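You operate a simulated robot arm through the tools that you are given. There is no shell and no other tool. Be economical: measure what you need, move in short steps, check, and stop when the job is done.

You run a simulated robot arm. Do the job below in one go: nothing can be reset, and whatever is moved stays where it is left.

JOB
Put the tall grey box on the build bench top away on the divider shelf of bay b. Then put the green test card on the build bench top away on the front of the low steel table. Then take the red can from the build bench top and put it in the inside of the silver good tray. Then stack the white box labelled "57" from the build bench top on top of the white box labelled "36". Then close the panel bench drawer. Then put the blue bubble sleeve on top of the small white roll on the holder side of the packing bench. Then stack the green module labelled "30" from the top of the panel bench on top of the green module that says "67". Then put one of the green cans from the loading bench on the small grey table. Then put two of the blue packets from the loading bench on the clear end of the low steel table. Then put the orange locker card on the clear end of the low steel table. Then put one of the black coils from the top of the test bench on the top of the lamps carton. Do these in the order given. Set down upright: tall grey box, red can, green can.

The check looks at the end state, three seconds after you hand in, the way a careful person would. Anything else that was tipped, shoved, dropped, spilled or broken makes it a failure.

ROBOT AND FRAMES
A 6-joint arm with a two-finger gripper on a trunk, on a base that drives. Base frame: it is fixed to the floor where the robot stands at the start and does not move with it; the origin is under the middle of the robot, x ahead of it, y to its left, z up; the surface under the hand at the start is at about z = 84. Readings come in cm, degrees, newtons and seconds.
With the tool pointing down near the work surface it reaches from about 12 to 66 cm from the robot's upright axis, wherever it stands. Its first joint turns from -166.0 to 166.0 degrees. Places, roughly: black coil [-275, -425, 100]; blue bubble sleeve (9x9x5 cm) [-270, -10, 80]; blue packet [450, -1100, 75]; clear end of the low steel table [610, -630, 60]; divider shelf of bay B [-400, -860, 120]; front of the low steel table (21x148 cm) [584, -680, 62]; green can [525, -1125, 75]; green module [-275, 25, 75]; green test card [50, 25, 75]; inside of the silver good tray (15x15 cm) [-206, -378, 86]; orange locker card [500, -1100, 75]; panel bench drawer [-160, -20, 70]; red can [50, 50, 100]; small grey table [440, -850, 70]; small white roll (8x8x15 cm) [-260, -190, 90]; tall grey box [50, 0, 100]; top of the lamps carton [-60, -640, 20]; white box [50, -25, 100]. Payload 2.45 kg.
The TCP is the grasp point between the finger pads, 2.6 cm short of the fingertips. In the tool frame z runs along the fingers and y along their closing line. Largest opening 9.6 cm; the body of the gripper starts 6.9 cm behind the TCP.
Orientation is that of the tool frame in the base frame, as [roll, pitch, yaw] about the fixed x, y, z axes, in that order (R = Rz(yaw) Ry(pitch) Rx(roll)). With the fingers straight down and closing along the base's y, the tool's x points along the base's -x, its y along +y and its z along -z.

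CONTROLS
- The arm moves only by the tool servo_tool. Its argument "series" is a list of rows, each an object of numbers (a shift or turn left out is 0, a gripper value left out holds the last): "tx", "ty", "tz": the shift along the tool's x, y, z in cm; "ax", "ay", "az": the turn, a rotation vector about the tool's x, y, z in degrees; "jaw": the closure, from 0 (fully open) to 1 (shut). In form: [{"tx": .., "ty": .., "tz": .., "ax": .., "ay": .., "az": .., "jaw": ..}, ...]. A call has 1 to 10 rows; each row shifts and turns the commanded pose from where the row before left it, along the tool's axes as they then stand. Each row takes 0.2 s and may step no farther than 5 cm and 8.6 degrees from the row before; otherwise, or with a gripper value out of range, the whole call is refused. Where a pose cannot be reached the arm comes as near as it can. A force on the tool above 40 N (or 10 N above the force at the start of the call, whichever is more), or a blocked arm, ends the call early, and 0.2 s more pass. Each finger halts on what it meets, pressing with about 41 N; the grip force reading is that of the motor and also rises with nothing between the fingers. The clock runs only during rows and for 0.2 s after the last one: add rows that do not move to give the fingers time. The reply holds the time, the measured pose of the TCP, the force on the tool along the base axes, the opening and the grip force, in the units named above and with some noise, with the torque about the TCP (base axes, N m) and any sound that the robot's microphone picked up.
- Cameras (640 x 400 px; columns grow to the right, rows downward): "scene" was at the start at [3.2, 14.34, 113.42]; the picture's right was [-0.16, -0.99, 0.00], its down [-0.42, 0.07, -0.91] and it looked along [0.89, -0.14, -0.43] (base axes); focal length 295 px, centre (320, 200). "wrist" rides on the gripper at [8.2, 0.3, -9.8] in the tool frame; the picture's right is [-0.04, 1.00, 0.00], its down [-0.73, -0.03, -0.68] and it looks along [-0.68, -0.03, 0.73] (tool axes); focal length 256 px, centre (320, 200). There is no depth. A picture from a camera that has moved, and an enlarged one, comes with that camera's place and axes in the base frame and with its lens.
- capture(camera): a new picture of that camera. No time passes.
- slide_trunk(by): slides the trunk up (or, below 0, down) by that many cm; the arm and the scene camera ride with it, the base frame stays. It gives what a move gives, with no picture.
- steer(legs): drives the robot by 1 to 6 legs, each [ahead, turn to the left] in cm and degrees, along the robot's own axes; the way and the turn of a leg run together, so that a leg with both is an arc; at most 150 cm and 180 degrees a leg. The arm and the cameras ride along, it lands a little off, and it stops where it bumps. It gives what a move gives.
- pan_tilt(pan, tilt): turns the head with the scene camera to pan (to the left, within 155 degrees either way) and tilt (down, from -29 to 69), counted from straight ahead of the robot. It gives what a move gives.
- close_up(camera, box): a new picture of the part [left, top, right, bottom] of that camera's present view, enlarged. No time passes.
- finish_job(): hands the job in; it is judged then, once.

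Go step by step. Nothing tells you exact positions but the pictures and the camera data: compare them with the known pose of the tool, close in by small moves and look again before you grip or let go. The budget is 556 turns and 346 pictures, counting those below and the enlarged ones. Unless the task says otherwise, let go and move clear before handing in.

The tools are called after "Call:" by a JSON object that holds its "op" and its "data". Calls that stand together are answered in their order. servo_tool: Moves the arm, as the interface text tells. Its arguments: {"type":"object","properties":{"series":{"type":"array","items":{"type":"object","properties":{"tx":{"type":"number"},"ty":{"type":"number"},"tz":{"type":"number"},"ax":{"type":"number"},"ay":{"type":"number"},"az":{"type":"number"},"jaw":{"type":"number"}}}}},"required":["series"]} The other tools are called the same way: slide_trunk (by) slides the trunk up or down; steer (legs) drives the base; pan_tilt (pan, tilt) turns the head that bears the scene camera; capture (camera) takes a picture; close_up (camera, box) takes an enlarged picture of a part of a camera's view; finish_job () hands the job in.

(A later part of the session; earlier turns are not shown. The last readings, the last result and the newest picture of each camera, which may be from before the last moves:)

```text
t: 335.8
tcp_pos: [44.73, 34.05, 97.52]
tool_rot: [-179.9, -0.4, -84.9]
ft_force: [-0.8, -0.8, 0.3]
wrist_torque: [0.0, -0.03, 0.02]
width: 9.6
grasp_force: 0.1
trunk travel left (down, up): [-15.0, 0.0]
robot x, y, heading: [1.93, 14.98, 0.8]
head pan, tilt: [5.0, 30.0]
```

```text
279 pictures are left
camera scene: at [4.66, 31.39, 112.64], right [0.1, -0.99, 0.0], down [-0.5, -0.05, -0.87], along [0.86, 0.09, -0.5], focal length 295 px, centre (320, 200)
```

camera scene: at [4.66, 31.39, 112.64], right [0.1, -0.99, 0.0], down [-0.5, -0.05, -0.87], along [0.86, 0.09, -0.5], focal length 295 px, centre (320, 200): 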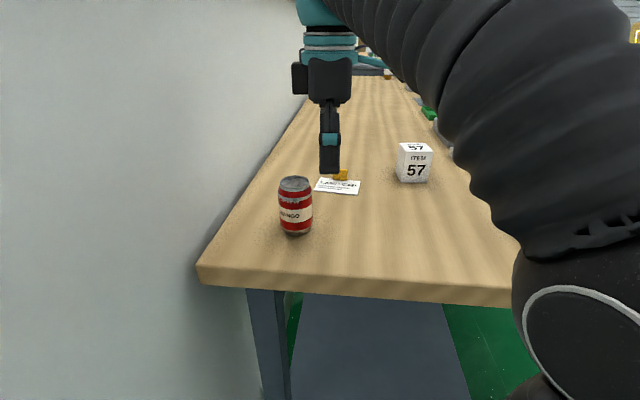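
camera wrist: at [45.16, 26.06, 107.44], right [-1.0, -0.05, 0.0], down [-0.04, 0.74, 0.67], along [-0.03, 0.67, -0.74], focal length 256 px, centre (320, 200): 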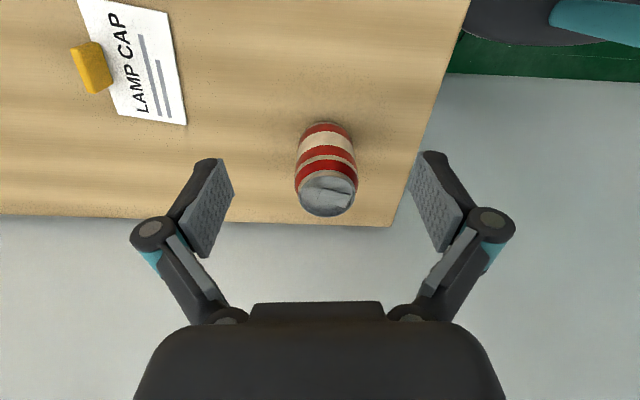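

The can's centre is about [44.1, 39.5], top z≈92.3. I move over it and go down around it.

Call:
{"op": "servo_tool", "data": {"series": [{"tx": -2.7}, {"tx": -2.7}, {"tz": 3}, {"tz": 3}, {"tz": 2.2}, {}]}}

Call:
{"op": "capture", "data": {"camera": "wrist"}}

```text
t: 337.2
tcp_pos: [44.13, 39.29, 89.4]
tool_rot: [-180.0, -0.4, -85.0]
ft_force: [0.0, -0.3, -0.1]
wrist_torque: [0.0, 0.04, 0.01]
width: 9.61
grasp_force: 0.0
trunk travel left (down, up): [-15.0, 0.0]
robot x, y, heading: [1.62, 14.54, 0.6]
head pan, tilt: [5.0, 30.0]
```

```text
278 pictures are left
camera wrist: at [44.62, 31.32, 99.29], right [-1.0, -0.05, 0.0], down [-0.04, 0.74, 0.67], along [-0.03, 0.67, -0.74], focal length 256 px, centre (320, 200)
```

wrist: 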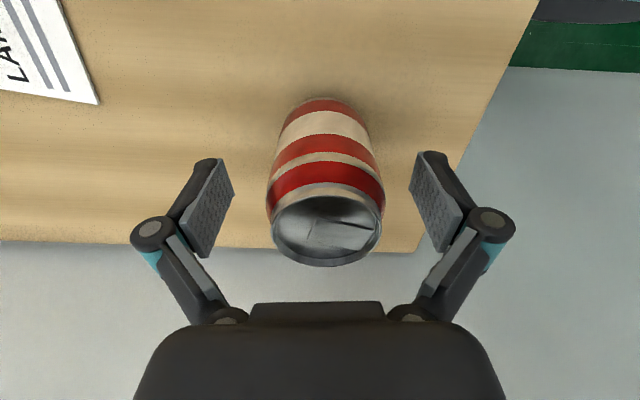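

Centred. Closing on the can.

Call:
{"op": "servo_tool", "data": {"series": [{"jaw": 0.25}, {"jaw": 0.4}, {"jaw": 0.6}, {"jaw": 0.6}, {"jaw": 0.6}]}}

Call:
{"op": "servo_tool", "data": {"series": [{"tz": -2}, {"tz": -3}, {"tz": -3}, {"tx": 4}, {"tx": 2, "ty": 2}, {"ty": 4.5}, {"ty": 4.5}, {"ty": 4.5}]}}

Call:
{"op": "capture", "data": {"camera": "wrist"}}

```text
t: 338.4
tcp_pos: [44.25, 39.49, 89.44]
tool_rot: [-180.0, -0.4, -84.8]
ft_force: [0.7, 0.4, 2.2]
wrist_torque: [0.02, -0.05, 0.02]
width: 5.17
grasp_force: 40.5
trunk travel left (down, up): [-15.0, 0.0]
robot x, y, heading: [2.0, 14.95, 0.6]
head pan, tilt: [5.0, 30.0]
```

```text
t: 340.2
tcp_pos: [29.39, 32.18, 97.42]
tool_rot: [179.9, -0.4, -84.9]
ft_force: [0.2, 0.9, -1.9]
wrist_torque: [-0.03, 0.06, -0.02]
width: 5.18
grasp_force: 41.3
trunk travel left (down, up): [-15.0, 0.0]
robot x, y, heading: [1.97, 15.05, 0.8]
head pan, tilt: [5.0, 30.0]
```

```text
277 pictures are left
camera wrist: at [29.79, 24.17, 107.34], right [-1.0, -0.05, 0.0], down [-0.04, 0.74, 0.67], along [-0.03, 0.67, -0.74], focal length 256 px, centre (320, 200)
```

wrist: 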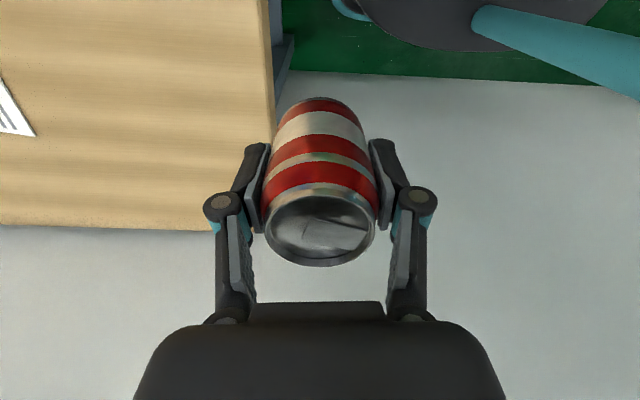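

Can is held upright. I drive to the test bench end.

Call:
{"op": "steer", "data": {"legs": [[-20, 0], [0, -97], [150, 0], [104, 0], [0, -15], [148, 0]]}}

Call:
{"op": "steer", "data": {"legs": [[0, -69]]}}

Call:
{"op": "pan_tilt", "data": {"pan": 0, "tilt": 25}}

Call:
{"op": "capture", "data": {"camera": "scene"}}

```text
t: 365.7
tcp_pos: [-91.9, -407.33, 97.48]
tool_rot: [-180.0, -0.4, 162.5]
ft_force: [1.1, 0.3, -0.7]
wrist_torque: [0.0, 0.01, 0.0]
width: 5.24
grasp_force: 41.2
trunk travel left (down, up): [-15.0, 0.0]
robot x, y, heading: [-97.67, -375.08, -111.7]
head pan, tilt: [5.0, 30.0]
```

```text
t: 369.0
tcp_pos: [-124.91, -392.74, 97.46]
tool_rot: [-180.0, -0.4, 95.4]
ft_force: [-0.6, -0.9, -1.6]
wrist_torque: [0.0, -0.01, -0.01]
width: 5.17
grasp_force: 41.4
trunk travel left (down, up): [-15.0, 0.0]
robot x, y, heading: [-97.11, -375.32, -179.1]
head pan, tilt: [5.0, 30.0]
```

```text
t: 369.7
tcp_pos: [-125.0, -392.87, 97.52]
tool_rot: [180.0, -0.4, 95.3]
ft_force: [-0.3, -0.1, -1.7]
wrist_torque: [-0.03, -0.02, -0.01]
width: 5.2
grasp_force: 41.5
trunk travel left (down, up): [-15.0, 0.0]
robot x, y, heading: [-97.46, -375.35, -178.9]
head pan, tilt: [0.0, 25.0]
```

```text
276 pictures are left
camera scene: at [-100.29, -390.99, 113.44], right [-0.02, 1.0, 0.0], down [0.42, 0.01, -0.91], along [-0.91, -0.02, -0.42], focal length 295 px, centre (320, 200)
```

scene: 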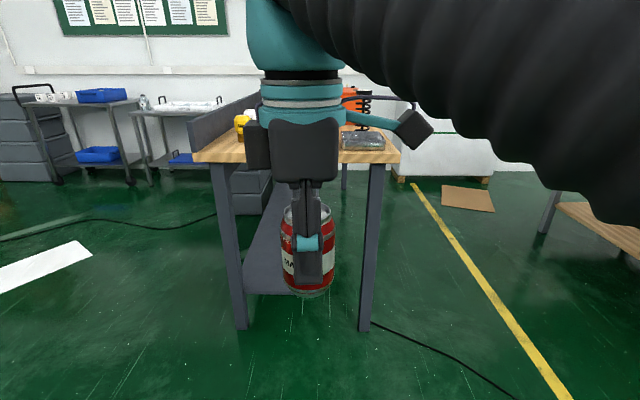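

The GOOD tray is near [-210,-377] at the bench's near right corner. I drive closer and swing the can over in front of it.

Call:
{"op": "steer", "data": {"legs": [[44, 0]]}}

Call:
{"op": "servo_tool", "data": {"series": [{"tx": 4.5}, {"tx": 4.5}, {"tx": 4.5}, {"tx": 1.5}, {}]}}

Call:
{"op": "capture", "data": {"camera": "scene"}}

Call:
{"op": "capture", "data": {"camera": "wrist"}}

```text
t: 372.4
tcp_pos: [-169.18, -393.95, 97.53]
tool_rot: [-180.0, -0.4, 95.7]
ft_force: [-0.2, -0.2, -3.0]
wrist_torque: [-0.02, -0.01, -0.01]
width: 5.17
grasp_force: 41.2
trunk travel left (down, up): [-15.0, 0.0]
robot x, y, heading: [-141.94, -376.0, -178.6]
head pan, tilt: [0.0, 25.0]
```

```text
t: 373.6
tcp_pos: [-170.59, -378.75, 97.52]
tool_rot: [-180.0, -0.4, 95.8]
ft_force: [-0.7, -0.2, -1.8]
wrist_torque: [-0.02, -0.01, -0.01]
width: 5.2
grasp_force: 41.5
trunk travel left (down, up): [-15.0, 0.0]
robot x, y, heading: [-142.03, -376.16, -178.6]
head pan, tilt: [0.0, 25.0]
```

```text
275 pictures are left
camera scene: at [-144.52, -391.9, 113.44], right [-0.02, 1.0, 0.0], down [0.42, 0.01, -0.91], along [-0.91, -0.02, -0.42], focal length 295 px, centre (320, 200)
```

scene: 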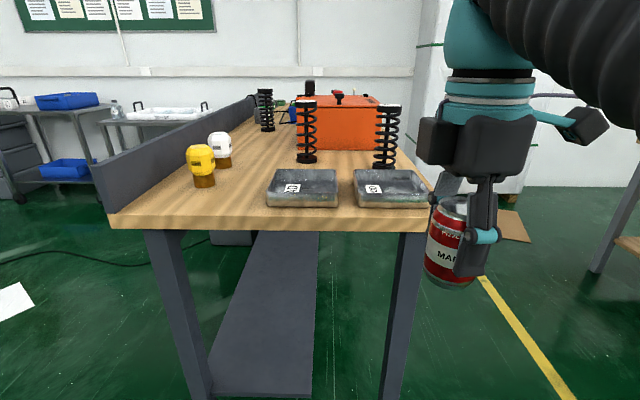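

```text
274 pictures are left
camera wrist: at [-171.0, -370.74, 107.46], right [1.0, 0.06, 0.0], down [0.04, -0.74, 0.67], along [0.04, -0.67, -0.74], focal length 256 px, centre (320, 200)
```

wrist: 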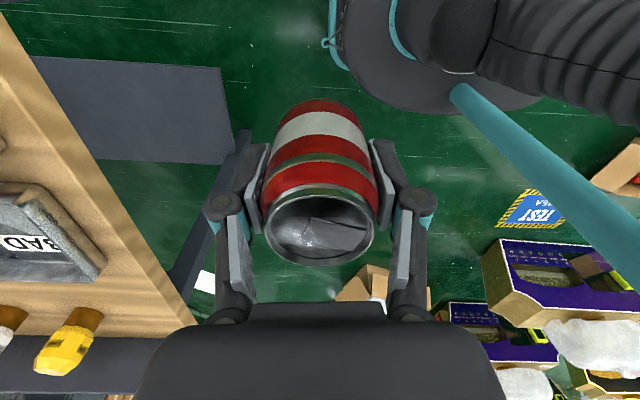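

Call:
{"op": "close_up", "data": {"camera": "scene", "box": [240, 80, 440, 220]}}

```text
2.86 times, centred on (340, 150) of scene
camera zoom: at [-144.52, -391.9, 113.44], right [-0.02, 1.0, 0.0], down [0.42, 0.01, -0.91], along [-0.91, -0.02, -0.42], focal length 844 px, centre (263, 343)
```

zoom: 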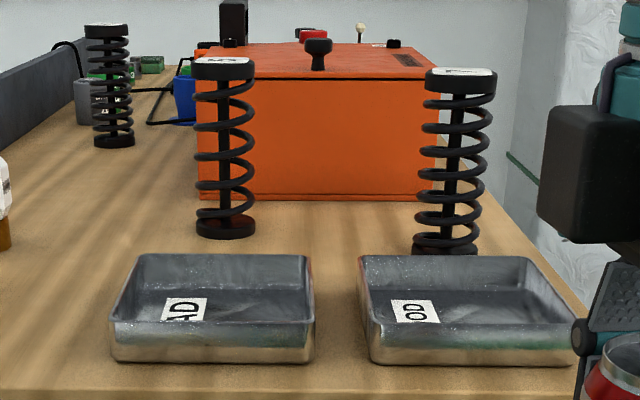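

Right tray is GOOD, centre ≈[-209,-377.3], rim z≈87.7; a coil stands behind it at x≈-230. I drive 13 cm closer, then extend.

Call:
{"op": "steer", "data": {"legs": [[13, 0]]}}

Call:
{"op": "servo_tool", "data": {"series": [{"ty": -4.5}, {"ty": -4.5}, {"ty": -4.5}, {"ty": -4.5}, {"ty": -3}, {}]}}

Call:
{"op": "capture", "data": {"camera": "wrist"}}

Call:
{"op": "capture", "data": {"camera": "scene"}}

```text
t: 374.8
tcp_pos: [-183.46, -379.22, 97.59]
tool_rot: [180.0, -0.4, 95.7]
ft_force: [0.4, 0.0, -1.3]
wrist_torque: [0.0, -0.02, 0.04]
width: 5.2
grasp_force: 41.2
trunk travel left (down, up): [-15.0, 0.0]
robot x, y, heading: [-154.39, -376.36, -178.8]
head pan, tilt: [0.0, 25.0]
```

```text
t: 376.2
tcp_pos: [-204.45, -381.12, 97.54]
tool_rot: [180.0, -0.3, 95.7]
ft_force: [-0.1, -0.3, -1.9]
wrist_torque: [0.0, -0.05, 0.01]
width: 5.2
grasp_force: 41.0
trunk travel left (down, up): [-15.0, 0.0]
robot x, y, heading: [-154.57, -376.15, -178.4]
head pan, tilt: [0.0, 25.0]
```

```text
272 pictures are left
camera wrist: at [-204.98, -373.11, 107.49], right [1.0, 0.06, 0.0], down [0.04, -0.74, 0.67], along [0.04, -0.67, -0.74], focal length 256 px, centre (320, 200)
```

wrist: 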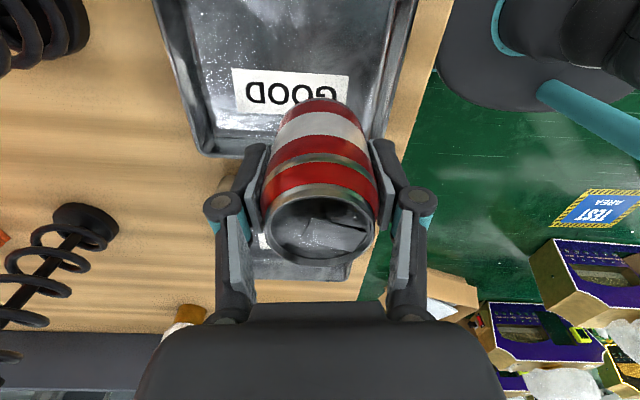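

```text
271 pictures are left
camera scene: at [-157.48, -392.2, 113.44], right [-0.02, 1.0, 0.0], down [0.42, 0.01, -0.91], along [-0.91, -0.02, -0.42], focal length 295 px, centre (320, 200)
```

scene: 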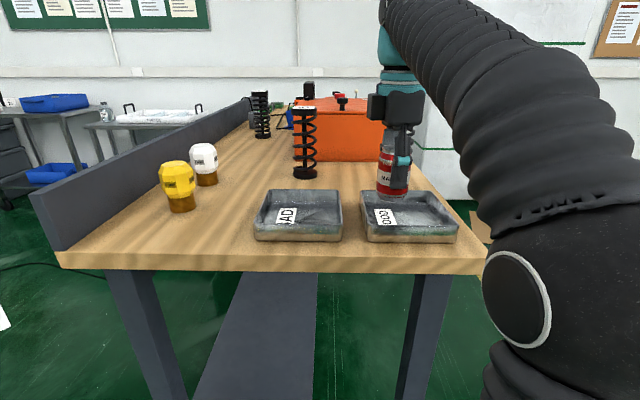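

The tray spans x -214.4..-199, y -385..-369.5. I centre the can over it and lower.

Call:
{"op": "servo_tool", "data": {"series": [{"tx": 3.7, "ty": -1.8}, {"tz": 2.5}, {"tz": 2.3}, {}]}}

Call:
{"op": "capture", "data": {"camera": "wrist"}}

Call:
{"op": "close_up", "data": {"camera": "scene", "box": [330, 110, 490, 260]}}

```text
t: 377.2
tcp_pos: [-206.58, -377.62, 92.88]
tool_rot: [180.0, -0.4, 95.7]
ft_force: [0.7, 0.2, -1.7]
wrist_torque: [-0.01, -0.01, 0.03]
width: 5.18
grasp_force: 40.5
trunk travel left (down, up): [-15.0, 0.0]
robot x, y, heading: [-155.0, -376.59, -178.7]
head pan, tilt: [0.0, 25.0]
```

```text
270 pictures are left
camera wrist: at [-207.11, -369.62, 102.71], right [1.0, 0.06, 0.0], down [0.04, -0.74, 0.67], along [0.04, -0.67, -0.74], focal length 256 px, centre (320, 200)
```

wrist: 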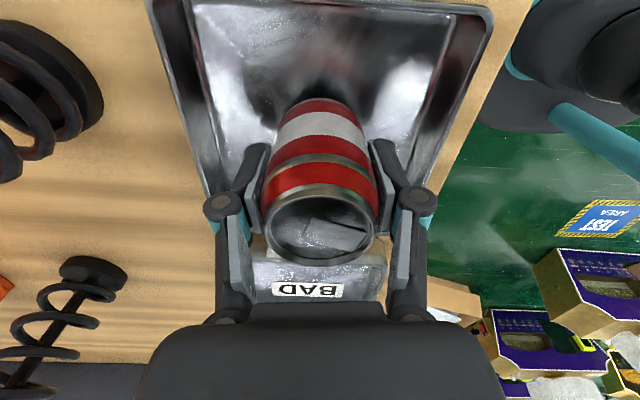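

```text
2.67 times, centred on (410, 185) of scene
camera zoom: at [-157.49, -392.2, 113.44], right [-0.02, 1.0, 0.0], down [0.42, 0.01, -0.91], along [-0.91, -0.02, -0.42], focal length 788 px, centre (80, 240)
```

zoom: 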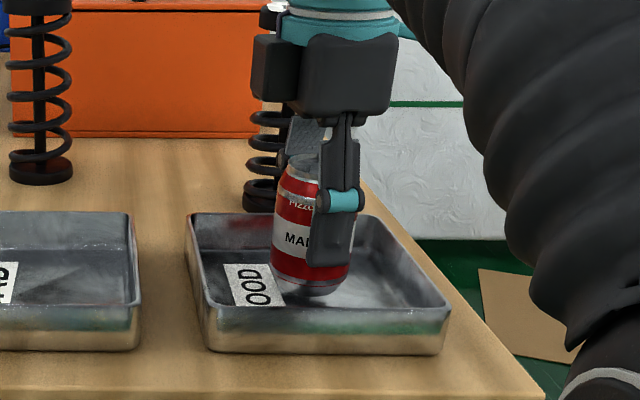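

Centred over the tray. Lowering gently.

Call:
{"op": "servo_tool", "data": {"series": [{"tz": 0.6}, {"tz": 0.4}, {}]}}

Call:
{"op": "servo_tool", "data": {"series": [{"tz": 0.25}, {}]}}

Call:
{"op": "servo_tool", "data": {"series": [{"tz": 0.25}, {}]}}

```text
t: 378.0
tcp_pos: [-206.66, -377.73, 91.87]
tool_rot: [-179.9, -0.4, 95.7]
ft_force: [-0.7, -1.3, 3.5]
wrist_torque: [-0.03, 0.01, 0.05]
width: 5.2
grasp_force: 41.4
trunk travel left (down, up): [-15.0, 0.0]
robot x, y, heading: [-154.42, -375.98, -178.9]
head pan, tilt: [0.0, 25.0]
```

```text
t: 378.6
tcp_pos: [-206.55, -377.63, 91.78]
tool_rot: [-179.7, -0.4, 95.8]
ft_force: [-5.7, -0.6, 30.3]
wrist_torque: [0.03, 0.17, 0.23]
width: 5.23
grasp_force: 41.2
trunk travel left (down, up): [-15.0, 0.0]
robot x, y, heading: [-154.74, -376.42, -178.8]
head pan, tilt: [0.0, 25.0]
```

```text
t: 379.2
tcp_pos: [-206.68, -377.69, 91.4]
tool_rot: [-179.9, -0.4, 95.7]
ft_force: [-6.4, -0.7, 29.5]
wrist_torque: [0.08, 0.18, 0.2]
width: 5.22
grasp_force: 40.9
trunk travel left (down, up): [-15.0, 0.0]
robot x, y, heading: [-154.61, -376.44, -178.7]
head pan, tilt: [0.0, 25.0]
```

Seated. I ease off, open, and rise.

Call:
{"op": "servo_tool", "data": {"series": [{"tz": -0.3}, {"jaw": 0.35}, {"jaw": 0.2}, {"jaw": 0.1}, {}]}}

Call:
{"op": "servo_tool", "data": {"series": [{"tz": -2}, {"tz": -3}, {"tz": -1.5}, {"ty": 4.5}, {"ty": 4.5}, {"ty": 4.5}, {"ty": 4.5}, {"ty": 3}]}}

Call:
{"op": "capture", "data": {"camera": "scene"}}

```text
t: 380.4
tcp_pos: [-206.62, -377.72, 91.63]
tool_rot: [-179.9, -0.5, 95.6]
ft_force: [0.6, 0.1, 0.4]
wrist_torque: [-0.01, 0.02, 0.0]
width: 8.63
grasp_force: 0.1
trunk travel left (down, up): [-15.0, 0.0]
robot x, y, heading: [-154.9, -376.21, -178.8]
head pan, tilt: [0.0, 25.0]
```

```text
t: 382.2
tcp_pos: [-185.5, -375.79, 98.04]
tool_rot: [179.9, -0.4, 95.8]
ft_force: [-0.1, -0.1, -0.1]
wrist_torque: [-0.02, -0.06, -0.01]
width: 8.63
grasp_force: 0.1
trunk travel left (down, up): [-15.0, 0.0]
robot x, y, heading: [-154.37, -376.91, -178.9]
head pan, tilt: [0.0, 25.0]
```

```text
268 pictures are left
camera scene: at [-157.51, -392.2, 113.44], right [-0.02, 1.0, 0.0], down [0.42, 0.01, -0.91], along [-0.91, -0.02, -0.42], focal length 295 px, centre (320, 200)
```

scene: 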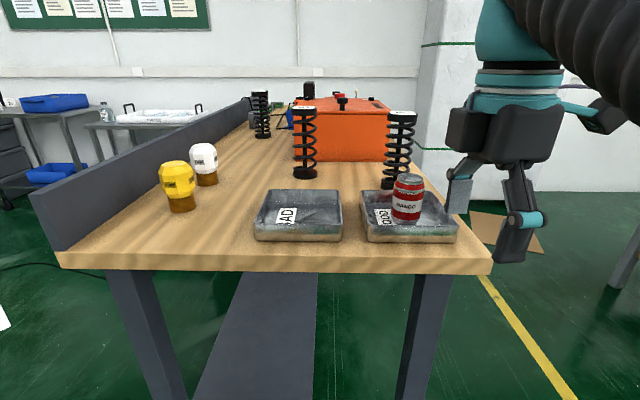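

The red can stands in the GOOD tray. Next box 57: I back off, restore the tool orientation (jaws across y, tilted 45°), and drive back.

Call:
{"op": "steer", "data": {"legs": [[-50, 0]]}}

Call:
{"op": "servo_tool", "data": {"series": [{"az": 8.5}, {"az": 8.5}, {"az": 8.5}, {"az": 8.5}, {"az": 8.5}, {"az": 8.5}, {"az": 8.5}, {"az": 8.5}, {"az": 8.5}, {"az": 8.5}]}}

Call:
{"op": "servo_tool", "data": {"series": [{"az": 8.5}, {"az": 1}, {"ay": -7.5}, {"ay": -7.5}, {"ay": -7.5}, {"ay": -7.5}, {"ay": -7.5}, {"ay": -7.5}, {}]}}

Call:
{"op": "steer", "data": {"legs": [[0, -112], [150, 0], [0, 16.5], [120, 0], [113, 0], [0, -84]]}}

```text
t: 385.2
tcp_pos: [-135.79, -374.68, 98.11]
tool_rot: [180.0, -0.4, 95.7]
ft_force: [0.3, -0.2, -0.6]
wrist_torque: [0.0, 0.0, -0.01]
width: 8.64
grasp_force: 0.0
trunk travel left (down, up): [-15.0, 0.0]
robot x, y, heading: [-105.24, -375.08, -178.9]
head pan, tilt: [0.0, 25.0]
```

```text
t: 387.4
tcp_pos: [-135.81, -374.75, 98.17]
tool_rot: [-179.7, -0.1, 10.7]
ft_force: [0.0, -0.1, -0.1]
wrist_torque: [-0.01, 0.01, -0.01]
width: 8.64
grasp_force: 0.2
trunk travel left (down, up): [-15.0, 0.0]
robot x, y, heading: [-105.04, -375.38, -178.6]
head pan, tilt: [0.0, 25.0]
```

```text
t: 389.4
tcp_pos: [-135.86, -374.79, 98.15]
tool_rot: [-179.4, 45.0, 1.7]
ft_force: [0.3, -0.3, 0.7]
wrist_torque: [-0.01, -0.02, 0.0]
width: 8.6
grasp_force: 0.0
trunk travel left (down, up): [-15.0, 0.0]
robot x, y, heading: [-105.16, -375.11, -178.4]
head pan, tilt: [0.0, 25.0]
```

```text
t: 416.8
tcp_pos: [-7.3, -7.66, 98.19]
tool_rot: [-179.4, 45.1, -177.1]
ft_force: [-0.2, -0.9, -0.2]
wrist_torque: [0.0, 0.0, 0.01]
width: 8.64
grasp_force: 0.1
trunk travel left (down, up): [-15.0, 0.0]
robot x, y, heading: [-38.07, -7.89, 2.6]
head pan, tilt: [0.0, 25.0]
```

Call:
{"op": "steer", "data": {"legs": [[0, 25], [45, 0], [0, -27]]}}

Call:
{"op": "pan_tilt", "data": {"pan": -5, "tilt": 25}}

Call:
{"op": "capture", "data": {"camera": "scene"}}

Call:
{"op": "capture", "data": {"camera": "wrist"}}

```text
t: 422.2
tcp_pos: [32.4, 12.39, 98.06]
tool_rot: [-179.4, 44.9, -179.0]
ft_force: [0.2, 0.2, -0.1]
wrist_torque: [-0.02, 0.01, -0.02]
width: 8.64
grasp_force: 0.0
trunk travel left (down, up): [-15.0, 0.0]
robot x, y, heading: [1.84, 13.42, 0.7]
head pan, tilt: [0.0, 25.0]
```

```text
t: 422.9
tcp_pos: [32.4, 12.4, 98.17]
tool_rot: [-179.4, 45.0, -179.1]
ft_force: [0.4, 0.3, 0.0]
wrist_torque: [-0.01, 0.02, 0.01]
width: 8.61
grasp_force: 0.0
trunk travel left (down, up): [-15.0, 0.0]
robot x, y, heading: [1.76, 13.18, 0.5]
head pan, tilt: [-5.0, 25.0]
```

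```text
267 pictures are left
camera scene: at [4.73, 28.4, 113.44], right [-0.08, -1.0, 0.0], down [-0.42, 0.03, -0.91], along [0.9, -0.07, -0.42], focal length 295 px, centre (320, 200)
```

scene: 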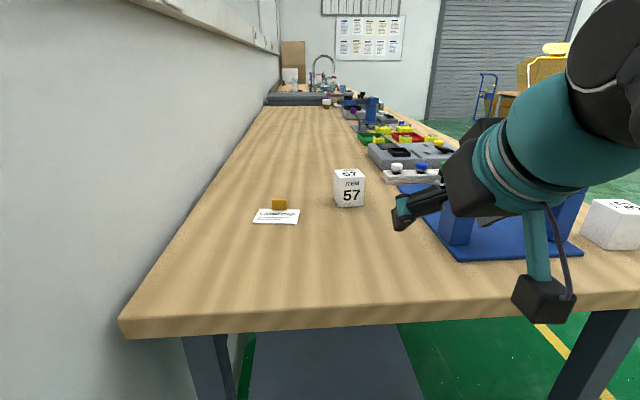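

```text
266 pictures are left
camera wrist: at [19.7, 12.66, 99.28], right [0.02, 1.0, 0.02], down [0.04, -0.02, 1.0], along [1.0, -0.02, -0.04], focal length 256 px, centre (320, 200)
```

wrist: 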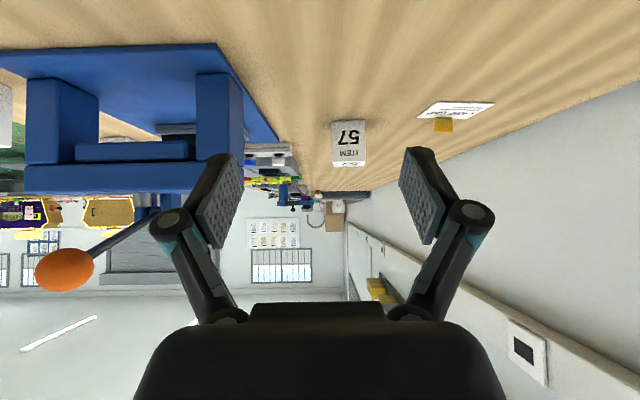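

Box 57: front face x≈64, y≈13.9–19.7, about 6 cm cube, yawed ~4°. I approach to just in front of it.

Call:
{"op": "servo_tool", "data": {"series": [{"tx": -3.2, "tz": 3.2, "ty": 2.2}, {"tx": -3.2, "tz": 3.2, "ty": 2.1}, {"tx": -3.2, "tz": 3.2}, {"tx": -3.2, "tz": 3.2}, {"tz": 4, "ax": -2.5, "az": -2.5}, {"tz": 4}, {"tz": 4}, {}]}}

Call:
{"op": "capture", "data": {"camera": "wrist"}}

```text
refused: row 1 steps farther than a row can; nothing moved
```

```text
265 pictures are left
camera wrist: at [19.7, 12.66, 99.28], right [0.02, 1.0, 0.02], down [0.04, -0.02, 1.0], along [1.0, -0.02, -0.04], focal length 256 px, centre (320, 200)
```

wrist: 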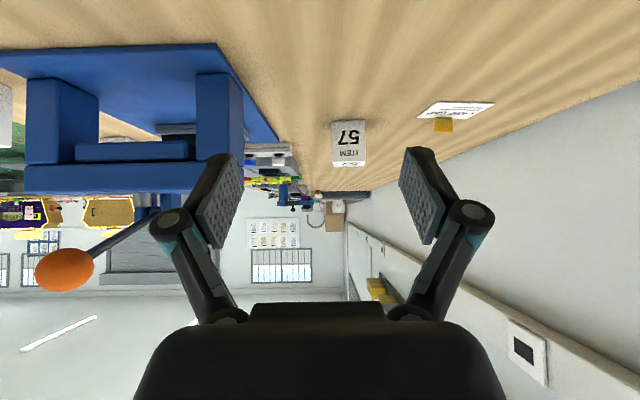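

Call:
{"op": "servo_tool", "data": {"series": [{"ty": 4.3}, {"tx": -3.2, "tz": 3.2}, {"tx": -3.2, "tz": 3.2}, {"tx": -3.2, "tz": 3.2}, {"tx": -3.2, "tz": 3.2}, {"tz": 4, "ax": -2.5, "az": -2.5}, {"tz": 4}, {"tz": 4}, {}]}}

Call:
{"op": "capture", "data": {"camera": "wrist"}}

```text
t: 424.9
tcp_pos: [58.88, 17.37, 89.46]
tool_rot: [-179.4, 45.0, -175.5]
ft_force: [0.2, 0.1, -0.2]
wrist_torque: [-0.01, 0.01, 0.02]
width: 8.63
grasp_force: 0.0
trunk travel left (down, up): [-15.0, 0.0]
robot x, y, heading: [1.41, 13.45, 0.7]
head pan, tilt: [-5.0, 25.0]
```

```text
264 pictures are left
camera wrist: at [46.21, 16.76, 90.75], right [-0.04, 1.0, 0.02], down [0.04, -0.02, 1.0], along [1.0, 0.04, -0.04], focal length 256 px, centre (320, 200)
```

wrist: 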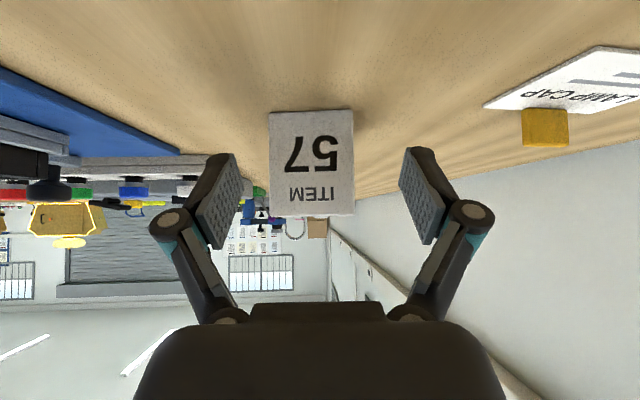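

Slight offset and more yaw than thought (~8°). I correct, then advance around the box.

Call:
{"op": "servo_tool", "data": {"series": [{"ax": -2.5, "az": -2.5, "ty": -1.3}, {"tx": 1, "tz": 1}, {}]}}

Call:
{"op": "capture", "data": {"camera": "wrist"}}

```text
t: 425.7
tcp_pos: [58.94, 16.05, 88.14]
tool_rot: [-179.4, 45.0, -172.1]
ft_force: [-0.6, 0.2, 0.6]
wrist_torque: [0.01, -0.01, 0.01]
width: 8.65
grasp_force: 0.2
trunk travel left (down, up): [-15.0, 0.0]
robot x, y, heading: [1.69, 13.2, 0.6]
head pan, tilt: [-5.0, 25.0]
```

```text
263 pictures are left
camera wrist: at [46.25, 14.6, 89.37], right [-0.1, 0.99, 0.02], down [0.04, -0.02, 1.0], along [0.99, 0.1, -0.04], focal length 256 px, centre (320, 200)
```

wrist: 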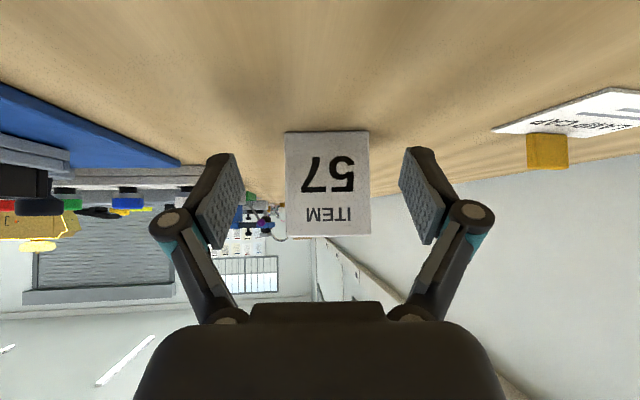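

Call:
{"op": "servo_tool", "data": {"series": [{"tx": -2.7, "tz": 2.7, "ty": 0.25}, {"tx": -2.6, "tz": 2.6}, {}, {"jaw": 0.3}, {"jaw": 0.5}, {"jaw": 0.6}, {"jaw": 0.6}]}}

Call:
{"op": "capture", "data": {"camera": "wrist"}}

```text
t: 427.3
tcp_pos: [66.45, 17.32, 88.4]
tool_rot: [-179.4, 45.1, -172.0]
ft_force: [0.5, 0.3, 3.1]
wrist_torque: [0.04, -0.01, -0.04]
width: 5.7
grasp_force: 41.1
trunk travel left (down, up): [-15.0, 0.0]
robot x, y, heading: [1.8, 13.51, 0.7]
head pan, tilt: [-5.0, 25.0]
```

```text
262 pictures are left
camera wrist: at [53.78, 15.99, 89.48], right [-0.1, 0.99, 0.02], down [0.04, -0.02, 1.0], along [0.99, 0.1, -0.04], focal length 256 px, centre (320, 200)
```

wrist: 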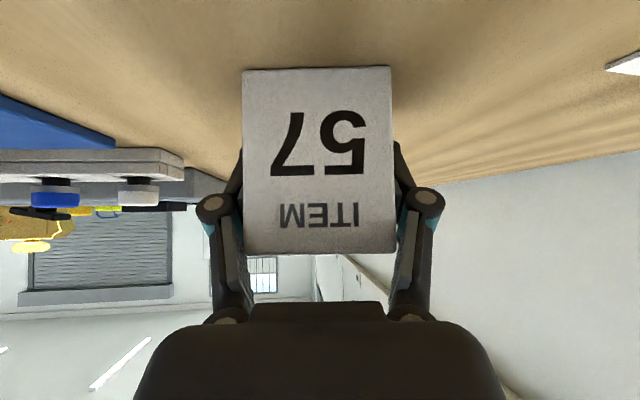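

Box 57 held (5.7 wide, about 7 tall). Lift and retract.

Call:
{"op": "servo_tool", "data": {"series": [{"tx": -1.5, "tz": -1.5}, {"tx": -3, "tz": -3}, {"tx": -2.5, "tz": -2.5}, {"tx": 3.2, "tz": -3.2}, {"tx": 3.2, "tz": -3.2}, {"tx": 3.2, "tz": -3.2}, {"tx": 3.2, "tz": -3.2}, {"tx": 3.2, "tz": -3.2}, {"tx": 3.2, "tz": -3.2}, {"tx": 3.2, "tz": -3.2}]}}

Call:
{"op": "pan_tilt", "data": {"pan": -25, "tilt": 28}}

Call:
{"op": "capture", "data": {"camera": "scene"}}

```text
t: 429.5
tcp_pos: [35.31, 13.3, 97.96]
tool_rot: [-179.4, 44.8, -172.1]
ft_force: [0.8, 0.6, -1.2]
wrist_torque: [0.02, 0.0, 0.0]
width: 5.7
grasp_force: 41.0
trunk travel left (down, up): [-15.0, 0.0]
robot x, y, heading: [1.63, 13.2, 0.5]
head pan, tilt: [-5.0, 25.0]
```

```text
t: 430.3
tcp_pos: [35.14, 13.35, 98.05]
tool_rot: [-179.4, 45.0, -172.0]
ft_force: [0.0, -0.4, -0.6]
wrist_torque: [0.03, -0.01, 0.01]
width: 5.72
grasp_force: 41.4
trunk travel left (down, up): [-15.0, 0.0]
robot x, y, heading: [1.25, 13.39, 0.7]
head pan, tilt: [-25.0, 28.0]
```

```text
261 pictures are left
camera scene: at [3.85, 25.34, 112.96], right [-0.41, -0.91, 0.0], down [-0.43, 0.19, -0.88], along [0.8, -0.36, -0.47], focal length 295 px, centre (320, 200)
```

scene: 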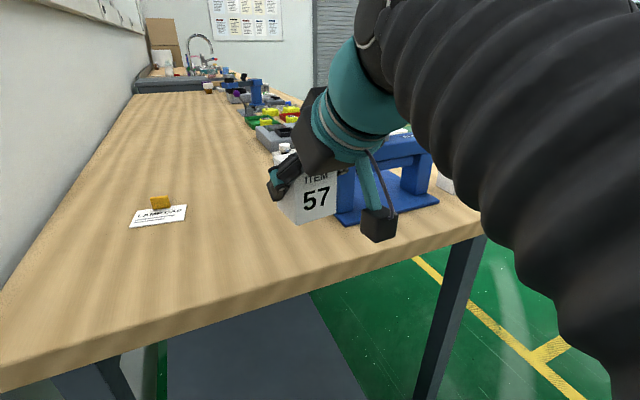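

Now I shift the base to the right side of the fixture, staying short of the lever and box 37.

Call:
{"op": "steer", "data": {"legs": [[-34, 0], [0, -50], [48, 0], [0, 49]]}}

Call:
{"op": "pan_tilt", "data": {"pan": 0, "tilt": 28}}

Call:
{"op": "capture", "data": {"camera": "scene"}}

Call:
{"op": "capture", "data": {"camera": "wrist"}}

```text
t: 439.4
tcp_pos: [33.13, -23.23, 97.99]
tool_rot: [-179.5, 45.0, -172.3]
ft_force: [-0.2, 0.1, -0.3]
wrist_torque: [-0.02, 0.0, -0.01]
width: 5.73
grasp_force: 41.2
trunk travel left (down, up): [-15.0, 0.0]
robot x, y, heading: [-0.64, -23.18, 0.5]
head pan, tilt: [-25.0, 28.0]
```

```text
t: 440.3
tcp_pos: [33.09, -23.16, 98.0]
tool_rot: [-179.4, 45.0, -172.2]
ft_force: [-0.4, 0.0, -0.6]
wrist_torque: [0.01, 0.0, 0.0]
width: 5.73
grasp_force: 40.9
trunk travel left (down, up): [-15.0, 0.0]
robot x, y, heading: [-0.35, -23.09, 0.5]
head pan, tilt: [0.0, 28.0]
```

```text
260 pictures are left
camera scene: at [2.59, -7.18, 112.96], right [0.01, -1.0, 0.0], down [-0.47, 0.0, -0.88], along [0.88, 0.01, -0.47], focal length 295 px, centre (320, 200)
```

scene: 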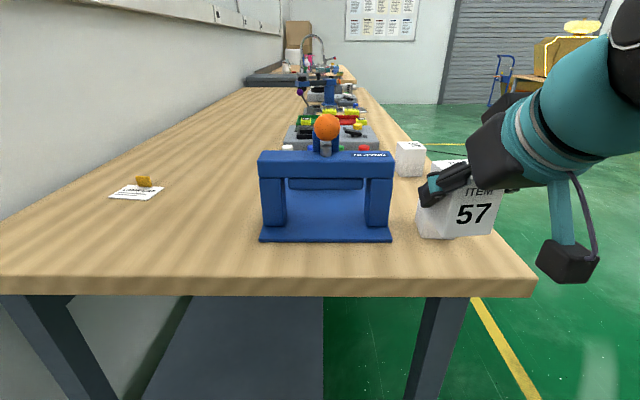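

```text
259 pictures are left
camera wrist: at [20.49, -24.45, 99.18], right [-0.1, 0.99, 0.02], down [0.04, -0.02, 1.0], along [0.99, 0.1, -0.04], focal length 256 px, centre (320, 200)
```

wrist: 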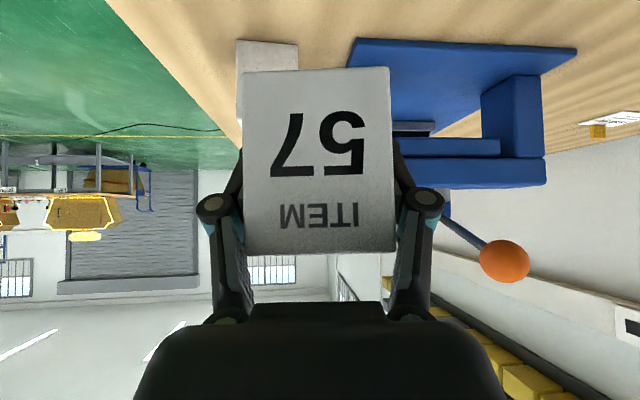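

Call:
{"op": "close_up", "data": {"camera": "scene", "box": [380, 120, 520, 250]}}

Call:
{"op": "close_up", "data": {"camera": "scene", "box": [385, 130, 445, 185]}}

```text
3.08 times, centred on (450, 185) of scene
camera zoom: at [2.59, -7.18, 112.96], right [0.01, -1.0, 0.0], down [-0.47, 0.0, -0.88], along [0.88, 0.01, -0.47], focal length 909 px, centre (-80, 246)
```

zoom: 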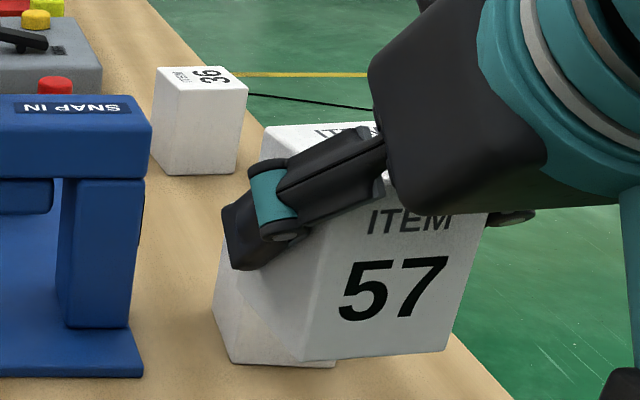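

```text
7.27 times, centred on (415, 158) of scene
camera zoom: at [2.59, -7.18, 112.96], right [0.01, -1.0, 0.0], down [-0.47, 0.0, -0.88], along [0.88, 0.01, -0.47], focal length 2148 px, centre (-371, 509)
```

zoom: 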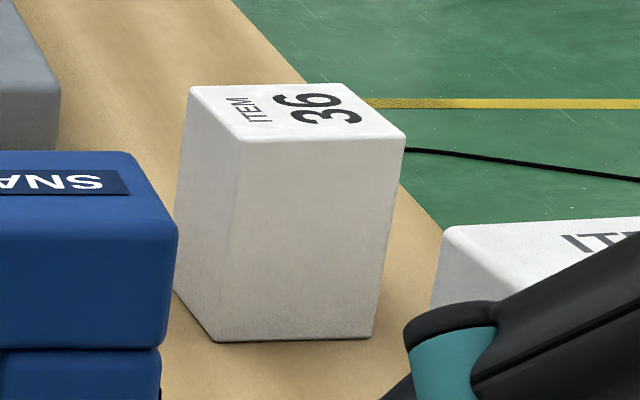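

Box 36 is at [72,-28.6], top z≈91, yaw ~2.5°. I move the base 6 cm closer, line up in y, and extend partway.

Call:
{"op": "steer", "data": {"legs": [[6, 0]]}}

Call:
{"op": "servo_tool", "data": {"series": [{"tx": -0.4, "tz": -0.4, "ax": 3.6, "az": 3.6}, {"ty": -2.7}, {"ty": -2.7}, {"tx": -3.2, "tz": 3.2}, {"tx": -3.2, "tz": 3.2}, {"tx": -3.2, "tz": 3.2}, {"tx": -3.2, "tz": 3.2}, {}]}}

Call:
{"op": "capture", "data": {"camera": "wrist"}}

Call:
{"op": "capture", "data": {"camera": "scene"}}

```text
t: 441.3
tcp_pos: [39.21, -22.99, 97.92]
tool_rot: [-179.4, 45.0, -171.9]
ft_force: [-0.1, 0.1, -0.7]
wrist_torque: [-0.01, -0.02, 0.03]
width: 5.69
grasp_force: 40.9
trunk travel left (down, up): [-15.0, 0.0]
robot x, y, heading: [5.7, -23.33, 0.4]
head pan, tilt: [0.0, 28.0]
```

```text
t: 443.1
tcp_pos: [57.7, -27.33, 98.57]
tool_rot: [-179.4, 44.9, -177.1]
ft_force: [-0.1, -0.4, -0.9]
wrist_torque: [0.04, -0.02, -0.02]
width: 5.7
grasp_force: 40.7
trunk travel left (down, up): [-15.0, 0.0]
robot x, y, heading: [5.45, -22.8, 0.7]
head pan, tilt: [0.0, 28.0]
```

```text
256 pictures are left
camera wrist: at [44.94, -27.58, 99.72], right [-0.01, 1.0, 0.02], down [0.04, -0.02, 1.0], along [1.0, 0.02, -0.04], focal length 256 px, centre (320, 200)
```

wrist: 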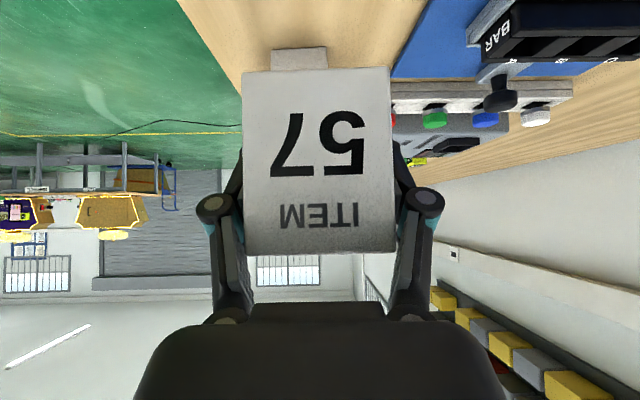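

```text
255 pictures are left
camera scene: at [8.59, -7.11, 112.96], right [0.01, -1.0, 0.0], down [-0.47, -0.01, -0.88], along [0.88, 0.01, -0.47], focal length 295 px, centre (320, 200)
```

scene: 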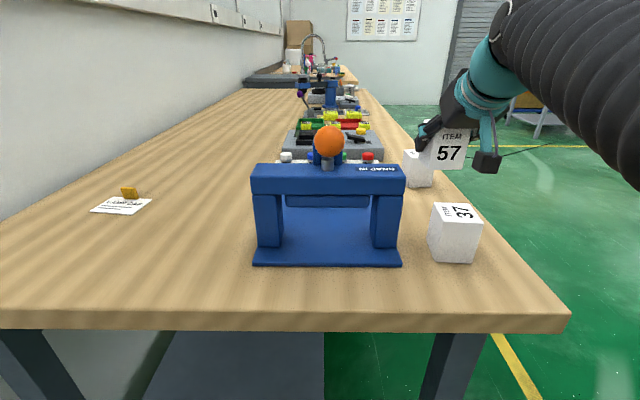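

Box 36's centre is about [72.1,-28.8]. I move over it, then check from both cameras.

Call:
{"op": "servo_tool", "data": {"series": [{"ty": -2.2}, {"tx": -3.4, "tz": 3.4}, {"tx": -3.4, "tz": 3.4}, {"tx": -3.4, "tz": 3.4}, {}]}}

Call:
{"op": "capture", "data": {"camera": "wrist"}}

Call:
{"op": "close_up", "data": {"camera": "scene", "box": [385, 80, 505, 200]}}

```text
t: 444.3
tcp_pos: [71.95, -29.04, 98.71]
tool_rot: [-179.3, 45.0, -177.1]
ft_force: [-0.1, 0.1, -0.7]
wrist_torque: [0.01, -0.02, 0.04]
width: 5.69
grasp_force: 40.9
trunk travel left (down, up): [-15.0, 0.0]
robot x, y, heading: [5.53, -23.08, 0.7]
head pan, tilt: [0.0, 28.0]
```

```text
254 pictures are left
camera wrist: at [59.31, -29.22, 99.92], right [-0.01, 1.0, 0.02], down [0.04, -0.02, 1.0], along [1.0, 0.01, -0.04], focal length 256 px, centre (320, 200)
```

wrist: 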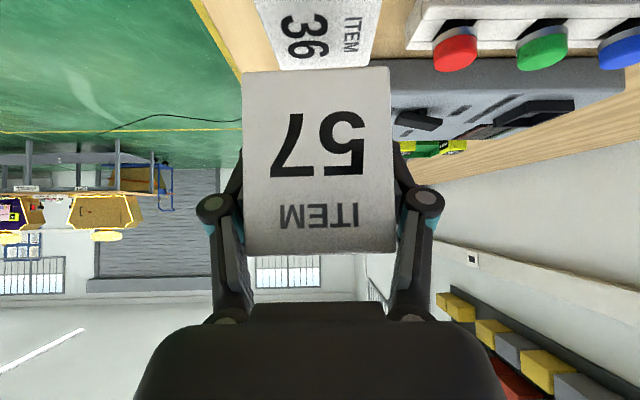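

```text
3.33 times, centred on (445, 140) of scene
camera zoom: at [8.6, -7.12, 112.96], right [0.01, -1.0, 0.0], down [-0.47, -0.01, -0.88], along [0.88, 0.01, -0.47], focal length 984 px, centre (-97, 400)
```

zoom: 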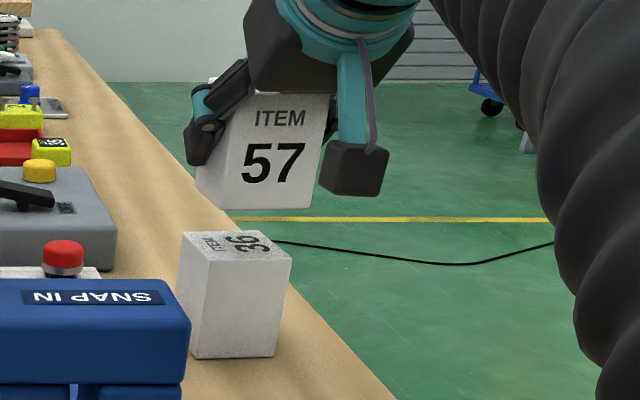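

Aligned within a few mm. Lowering toward 36's top.

Call:
{"op": "servo_tool", "data": {"series": [{"tx": 0.9, "tz": 0.9}, {"tx": 0.9, "tz": 0.9}, {}]}}

Call:
{"op": "close_up", "data": {"camera": "scene", "box": [385, 80, 505, 200]}}

```text
t: 445.1
tcp_pos: [72.05, -29.09, 96.18]
tool_rot: [-179.3, 45.0, -177.1]
ft_force: [-0.1, -0.2, -0.3]
wrist_torque: [0.04, 0.0, -0.05]
width: 5.72
grasp_force: 40.7
trunk travel left (down, up): [-15.0, 0.0]
robot x, y, heading: [5.61, -22.71, 0.5]
head pan, tilt: [0.0, 28.0]
```

```text
3.33 times, centred on (445, 140) of scene
camera zoom: at [8.61, -7.12, 112.96], right [0.01, -1.0, 0.0], down [-0.47, -0.01, -0.88], along [0.88, 0.01, -0.47], focal length 984 px, centre (-97, 400)
```

zoom: 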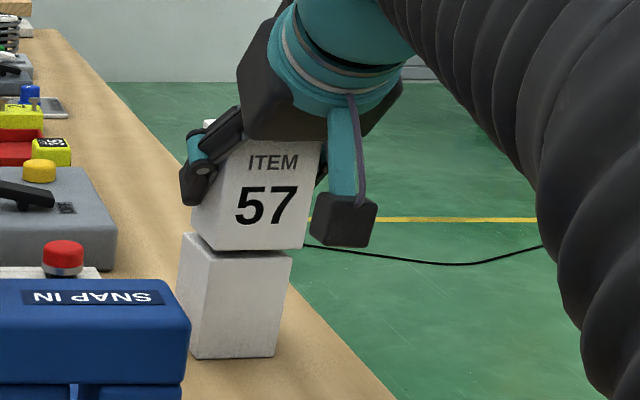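

57 sits about 0.6 cm too far right relative to 36; I correct and look again.

Call:
{"op": "servo_tool", "data": {"series": [{"ty": 0.6}, {}]}}

Call:
{"op": "close_up", "data": {"camera": "scene", "box": [395, 100, 495, 200]}}

Call:
{"op": "capture", "data": {"camera": "wrist"}}

```text
t: 445.7
tcp_pos: [72.0, -28.55, 96.13]
tool_rot: [-179.5, 45.0, -177.1]
ft_force: [-0.7, -0.1, -0.1]
wrist_torque: [-0.01, -0.02, 0.0]
width: 5.71
grasp_force: 41.1
trunk travel left (down, up): [-15.0, 0.0]
robot x, y, heading: [5.52, -23.22, 0.7]
head pan, tilt: [0.0, 28.0]
```

```text
4.00 times, centred on (445, 150) of scene
camera zoom: at [8.6, -7.12, 112.96], right [0.01, -1.0, 0.0], down [-0.47, -0.01, -0.88], along [0.88, 0.01, -0.47], focal length 1181 px, centre (-180, 400)
```

zoom: 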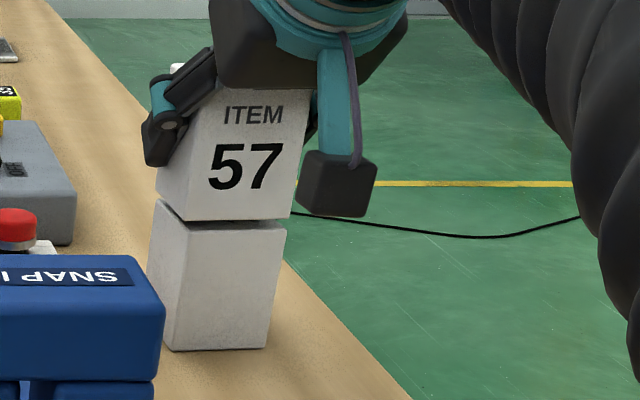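

```text
250 pictures are left
camera wrist: at [59.3, -28.74, 97.26], right [-0.01, 1.0, 0.02], down [0.04, -0.02, 1.0], along [1.0, 0.02, -0.04], focal length 256 px, centre (320, 200)
```

wrist: 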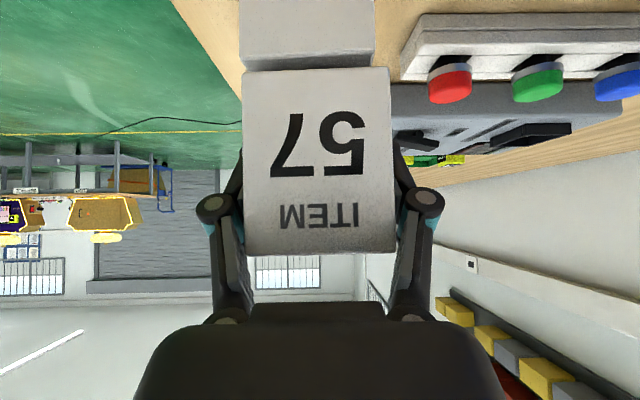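

The wrist view suggests small trims: 0.25 cm right and 0.35 cm forward. Then lower to contact.

Call:
{"op": "servo_tool", "data": {"series": [{"ty": -0.25, "tx": -0.25, "tz": 0.25}, {"tx": 0.25, "tz": 0.25}, {}]}}

```text
t: 446.5
tcp_pos: [72.3, -28.94, 95.69]
tool_rot: [-179.5, 45.0, -177.1]
ft_force: [-0.1, 0.3, -1.2]
wrist_torque: [0.03, 0.0, 0.03]
width: 5.71
grasp_force: 40.5
trunk travel left (down, up): [-15.0, 0.0]
robot x, y, heading: [5.71, -22.67, 0.5]
head pan, tilt: [0.0, 28.0]
```

Call:
{"op": "servo_tool", "data": {"series": [{"tx": 0.12, "tz": 0.12}, {}]}}

```text
t: 447.1
tcp_pos: [72.39, -28.89, 95.51]
tool_rot: [-179.4, 45.0, -177.1]
ft_force: [0.4, 0.9, -0.6]
wrist_torque: [0.01, -0.02, -0.01]
width: 5.69
grasp_force: 40.8
trunk travel left (down, up): [-15.0, 0.0]
robot x, y, heading: [5.41, -22.99, 0.6]
head pan, tilt: [0.0, 28.0]
```

Call:
{"op": "servo_tool", "data": {"series": [{"tx": 0.12, "tz": 0.12}, {}]}}

Call:
{"op": "close_up", "data": {"camera": "scene", "box": [395, 100, 495, 200]}}

```text
t: 447.7
tcp_pos: [72.27, -28.86, 95.46]
tool_rot: [-179.3, 45.2, -177.2]
ft_force: [2.3, -0.7, 8.0]
wrist_torque: [0.26, -0.06, -0.05]
width: 5.71
grasp_force: 41.3
trunk travel left (down, up): [-15.0, 0.0]
robot x, y, heading: [5.49, -22.52, 0.5]
head pan, tilt: [0.0, 28.0]
```

```text
4.00 times, centred on (445, 150) of scene
camera zoom: at [8.57, -7.11, 112.98], right [0.01, -1.0, 0.0], down [-0.47, -0.01, -0.88], along [0.88, 0.01, -0.47], focal length 1181 px, centre (-180, 400)
```

zoom: 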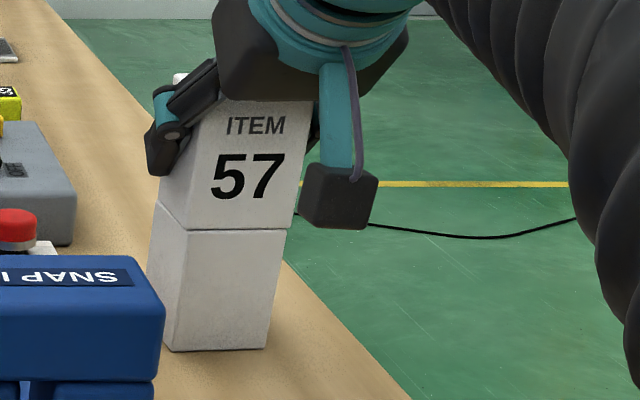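

Contact with good alignment. I release gently.

Call:
{"op": "servo_tool", "data": {"series": [{"jaw": 0.38}, {"jaw": 0.33}, {"jaw": 0.25}, {"jaw": 0.15}, {}]}}

Call:
{"op": "capture", "data": {"camera": "wrist"}}

```text
t: 448.9
tcp_pos: [72.26, -28.93, 95.34]
tool_rot: [-179.4, 45.0, -177.1]
ft_force: [-0.5, 0.6, -0.9]
wrist_torque: [0.0, 0.03, -0.01]
width: 8.17
grasp_force: 0.0
trunk travel left (down, up): [-15.0, 0.0]
robot x, y, heading: [5.56, -23.07, 0.7]
head pan, tilt: [0.0, 28.0]
```

```text
248 pictures are left
camera wrist: at [59.63, -29.07, 96.53], right [-0.01, 1.0, 0.02], down [0.04, -0.02, 1.0], along [1.0, 0.02, -0.04], focal length 256 px, centre (320, 200)
```

wrist: 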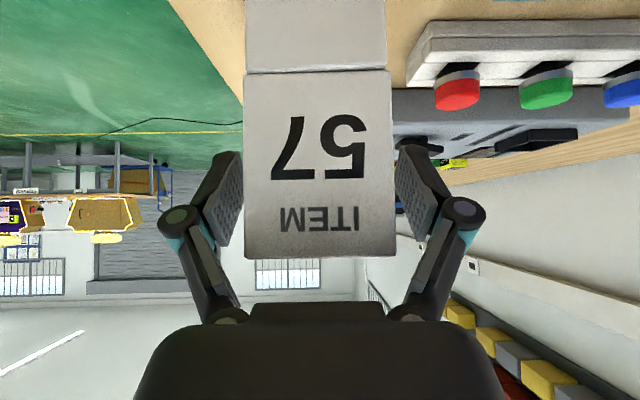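

Stacked neatly. I withdraw straight back over box 37, then check.

Call:
{"op": "servo_tool", "data": {"series": [{"tx": 1.5, "tz": -1.5}, {"tx": 2.5, "tz": -2.5}, {"tx": 3.2, "tz": -3.2}, {"tx": 3, "tz": -4}, {"tx": 3, "tz": -4}, {"tx": 3, "tz": -3.5}, {"tx": 3.2, "tz": -3.2}, {"tx": 3.2, "tz": -3.2}, {}]}}

Call:
{"op": "steer", "data": {"legs": [[-20, 0]]}}

Call:
{"op": "capture", "data": {"camera": "scene"}}

```text
t: 451.1
tcp_pos: [40.35, -28.39, 96.13]
tool_rot: [178.8, 43.4, -173.3]
ft_force: [0.4, 0.5, 0.5]
wrist_torque: [-0.02, -0.01, -0.03]
width: 8.17
grasp_force: 0.0
trunk travel left (down, up): [-15.0, 0.0]
robot x, y, heading: [5.25, -22.82, 0.8]
head pan, tilt: [0.0, 28.0]
stopped in row 9: the arm was blocked; the commanded pose is now the measured one
```

```text
t: 452.7
tcp_pos: [20.32, -28.67, 96.05]
tool_rot: [178.9, 43.5, -173.1]
ft_force: [0.3, -0.4, 0.3]
wrist_torque: [-0.02, 0.0, 0.03]
width: 8.17
grasp_force: 0.1
trunk travel left (down, up): [-15.0, 0.0]
robot x, y, heading: [-14.54, -23.23, 0.7]
head pan, tilt: [0.0, 28.0]
```

```text
247 pictures are left
camera scene: at [-11.56, -7.36, 112.96], right [0.01, -1.0, 0.0], down [-0.47, -0.01, -0.88], along [0.88, 0.01, -0.47], focal length 295 px, centre (320, 200)
```

scene: 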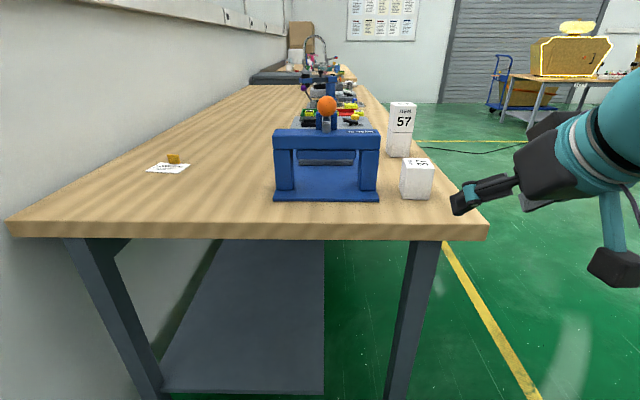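

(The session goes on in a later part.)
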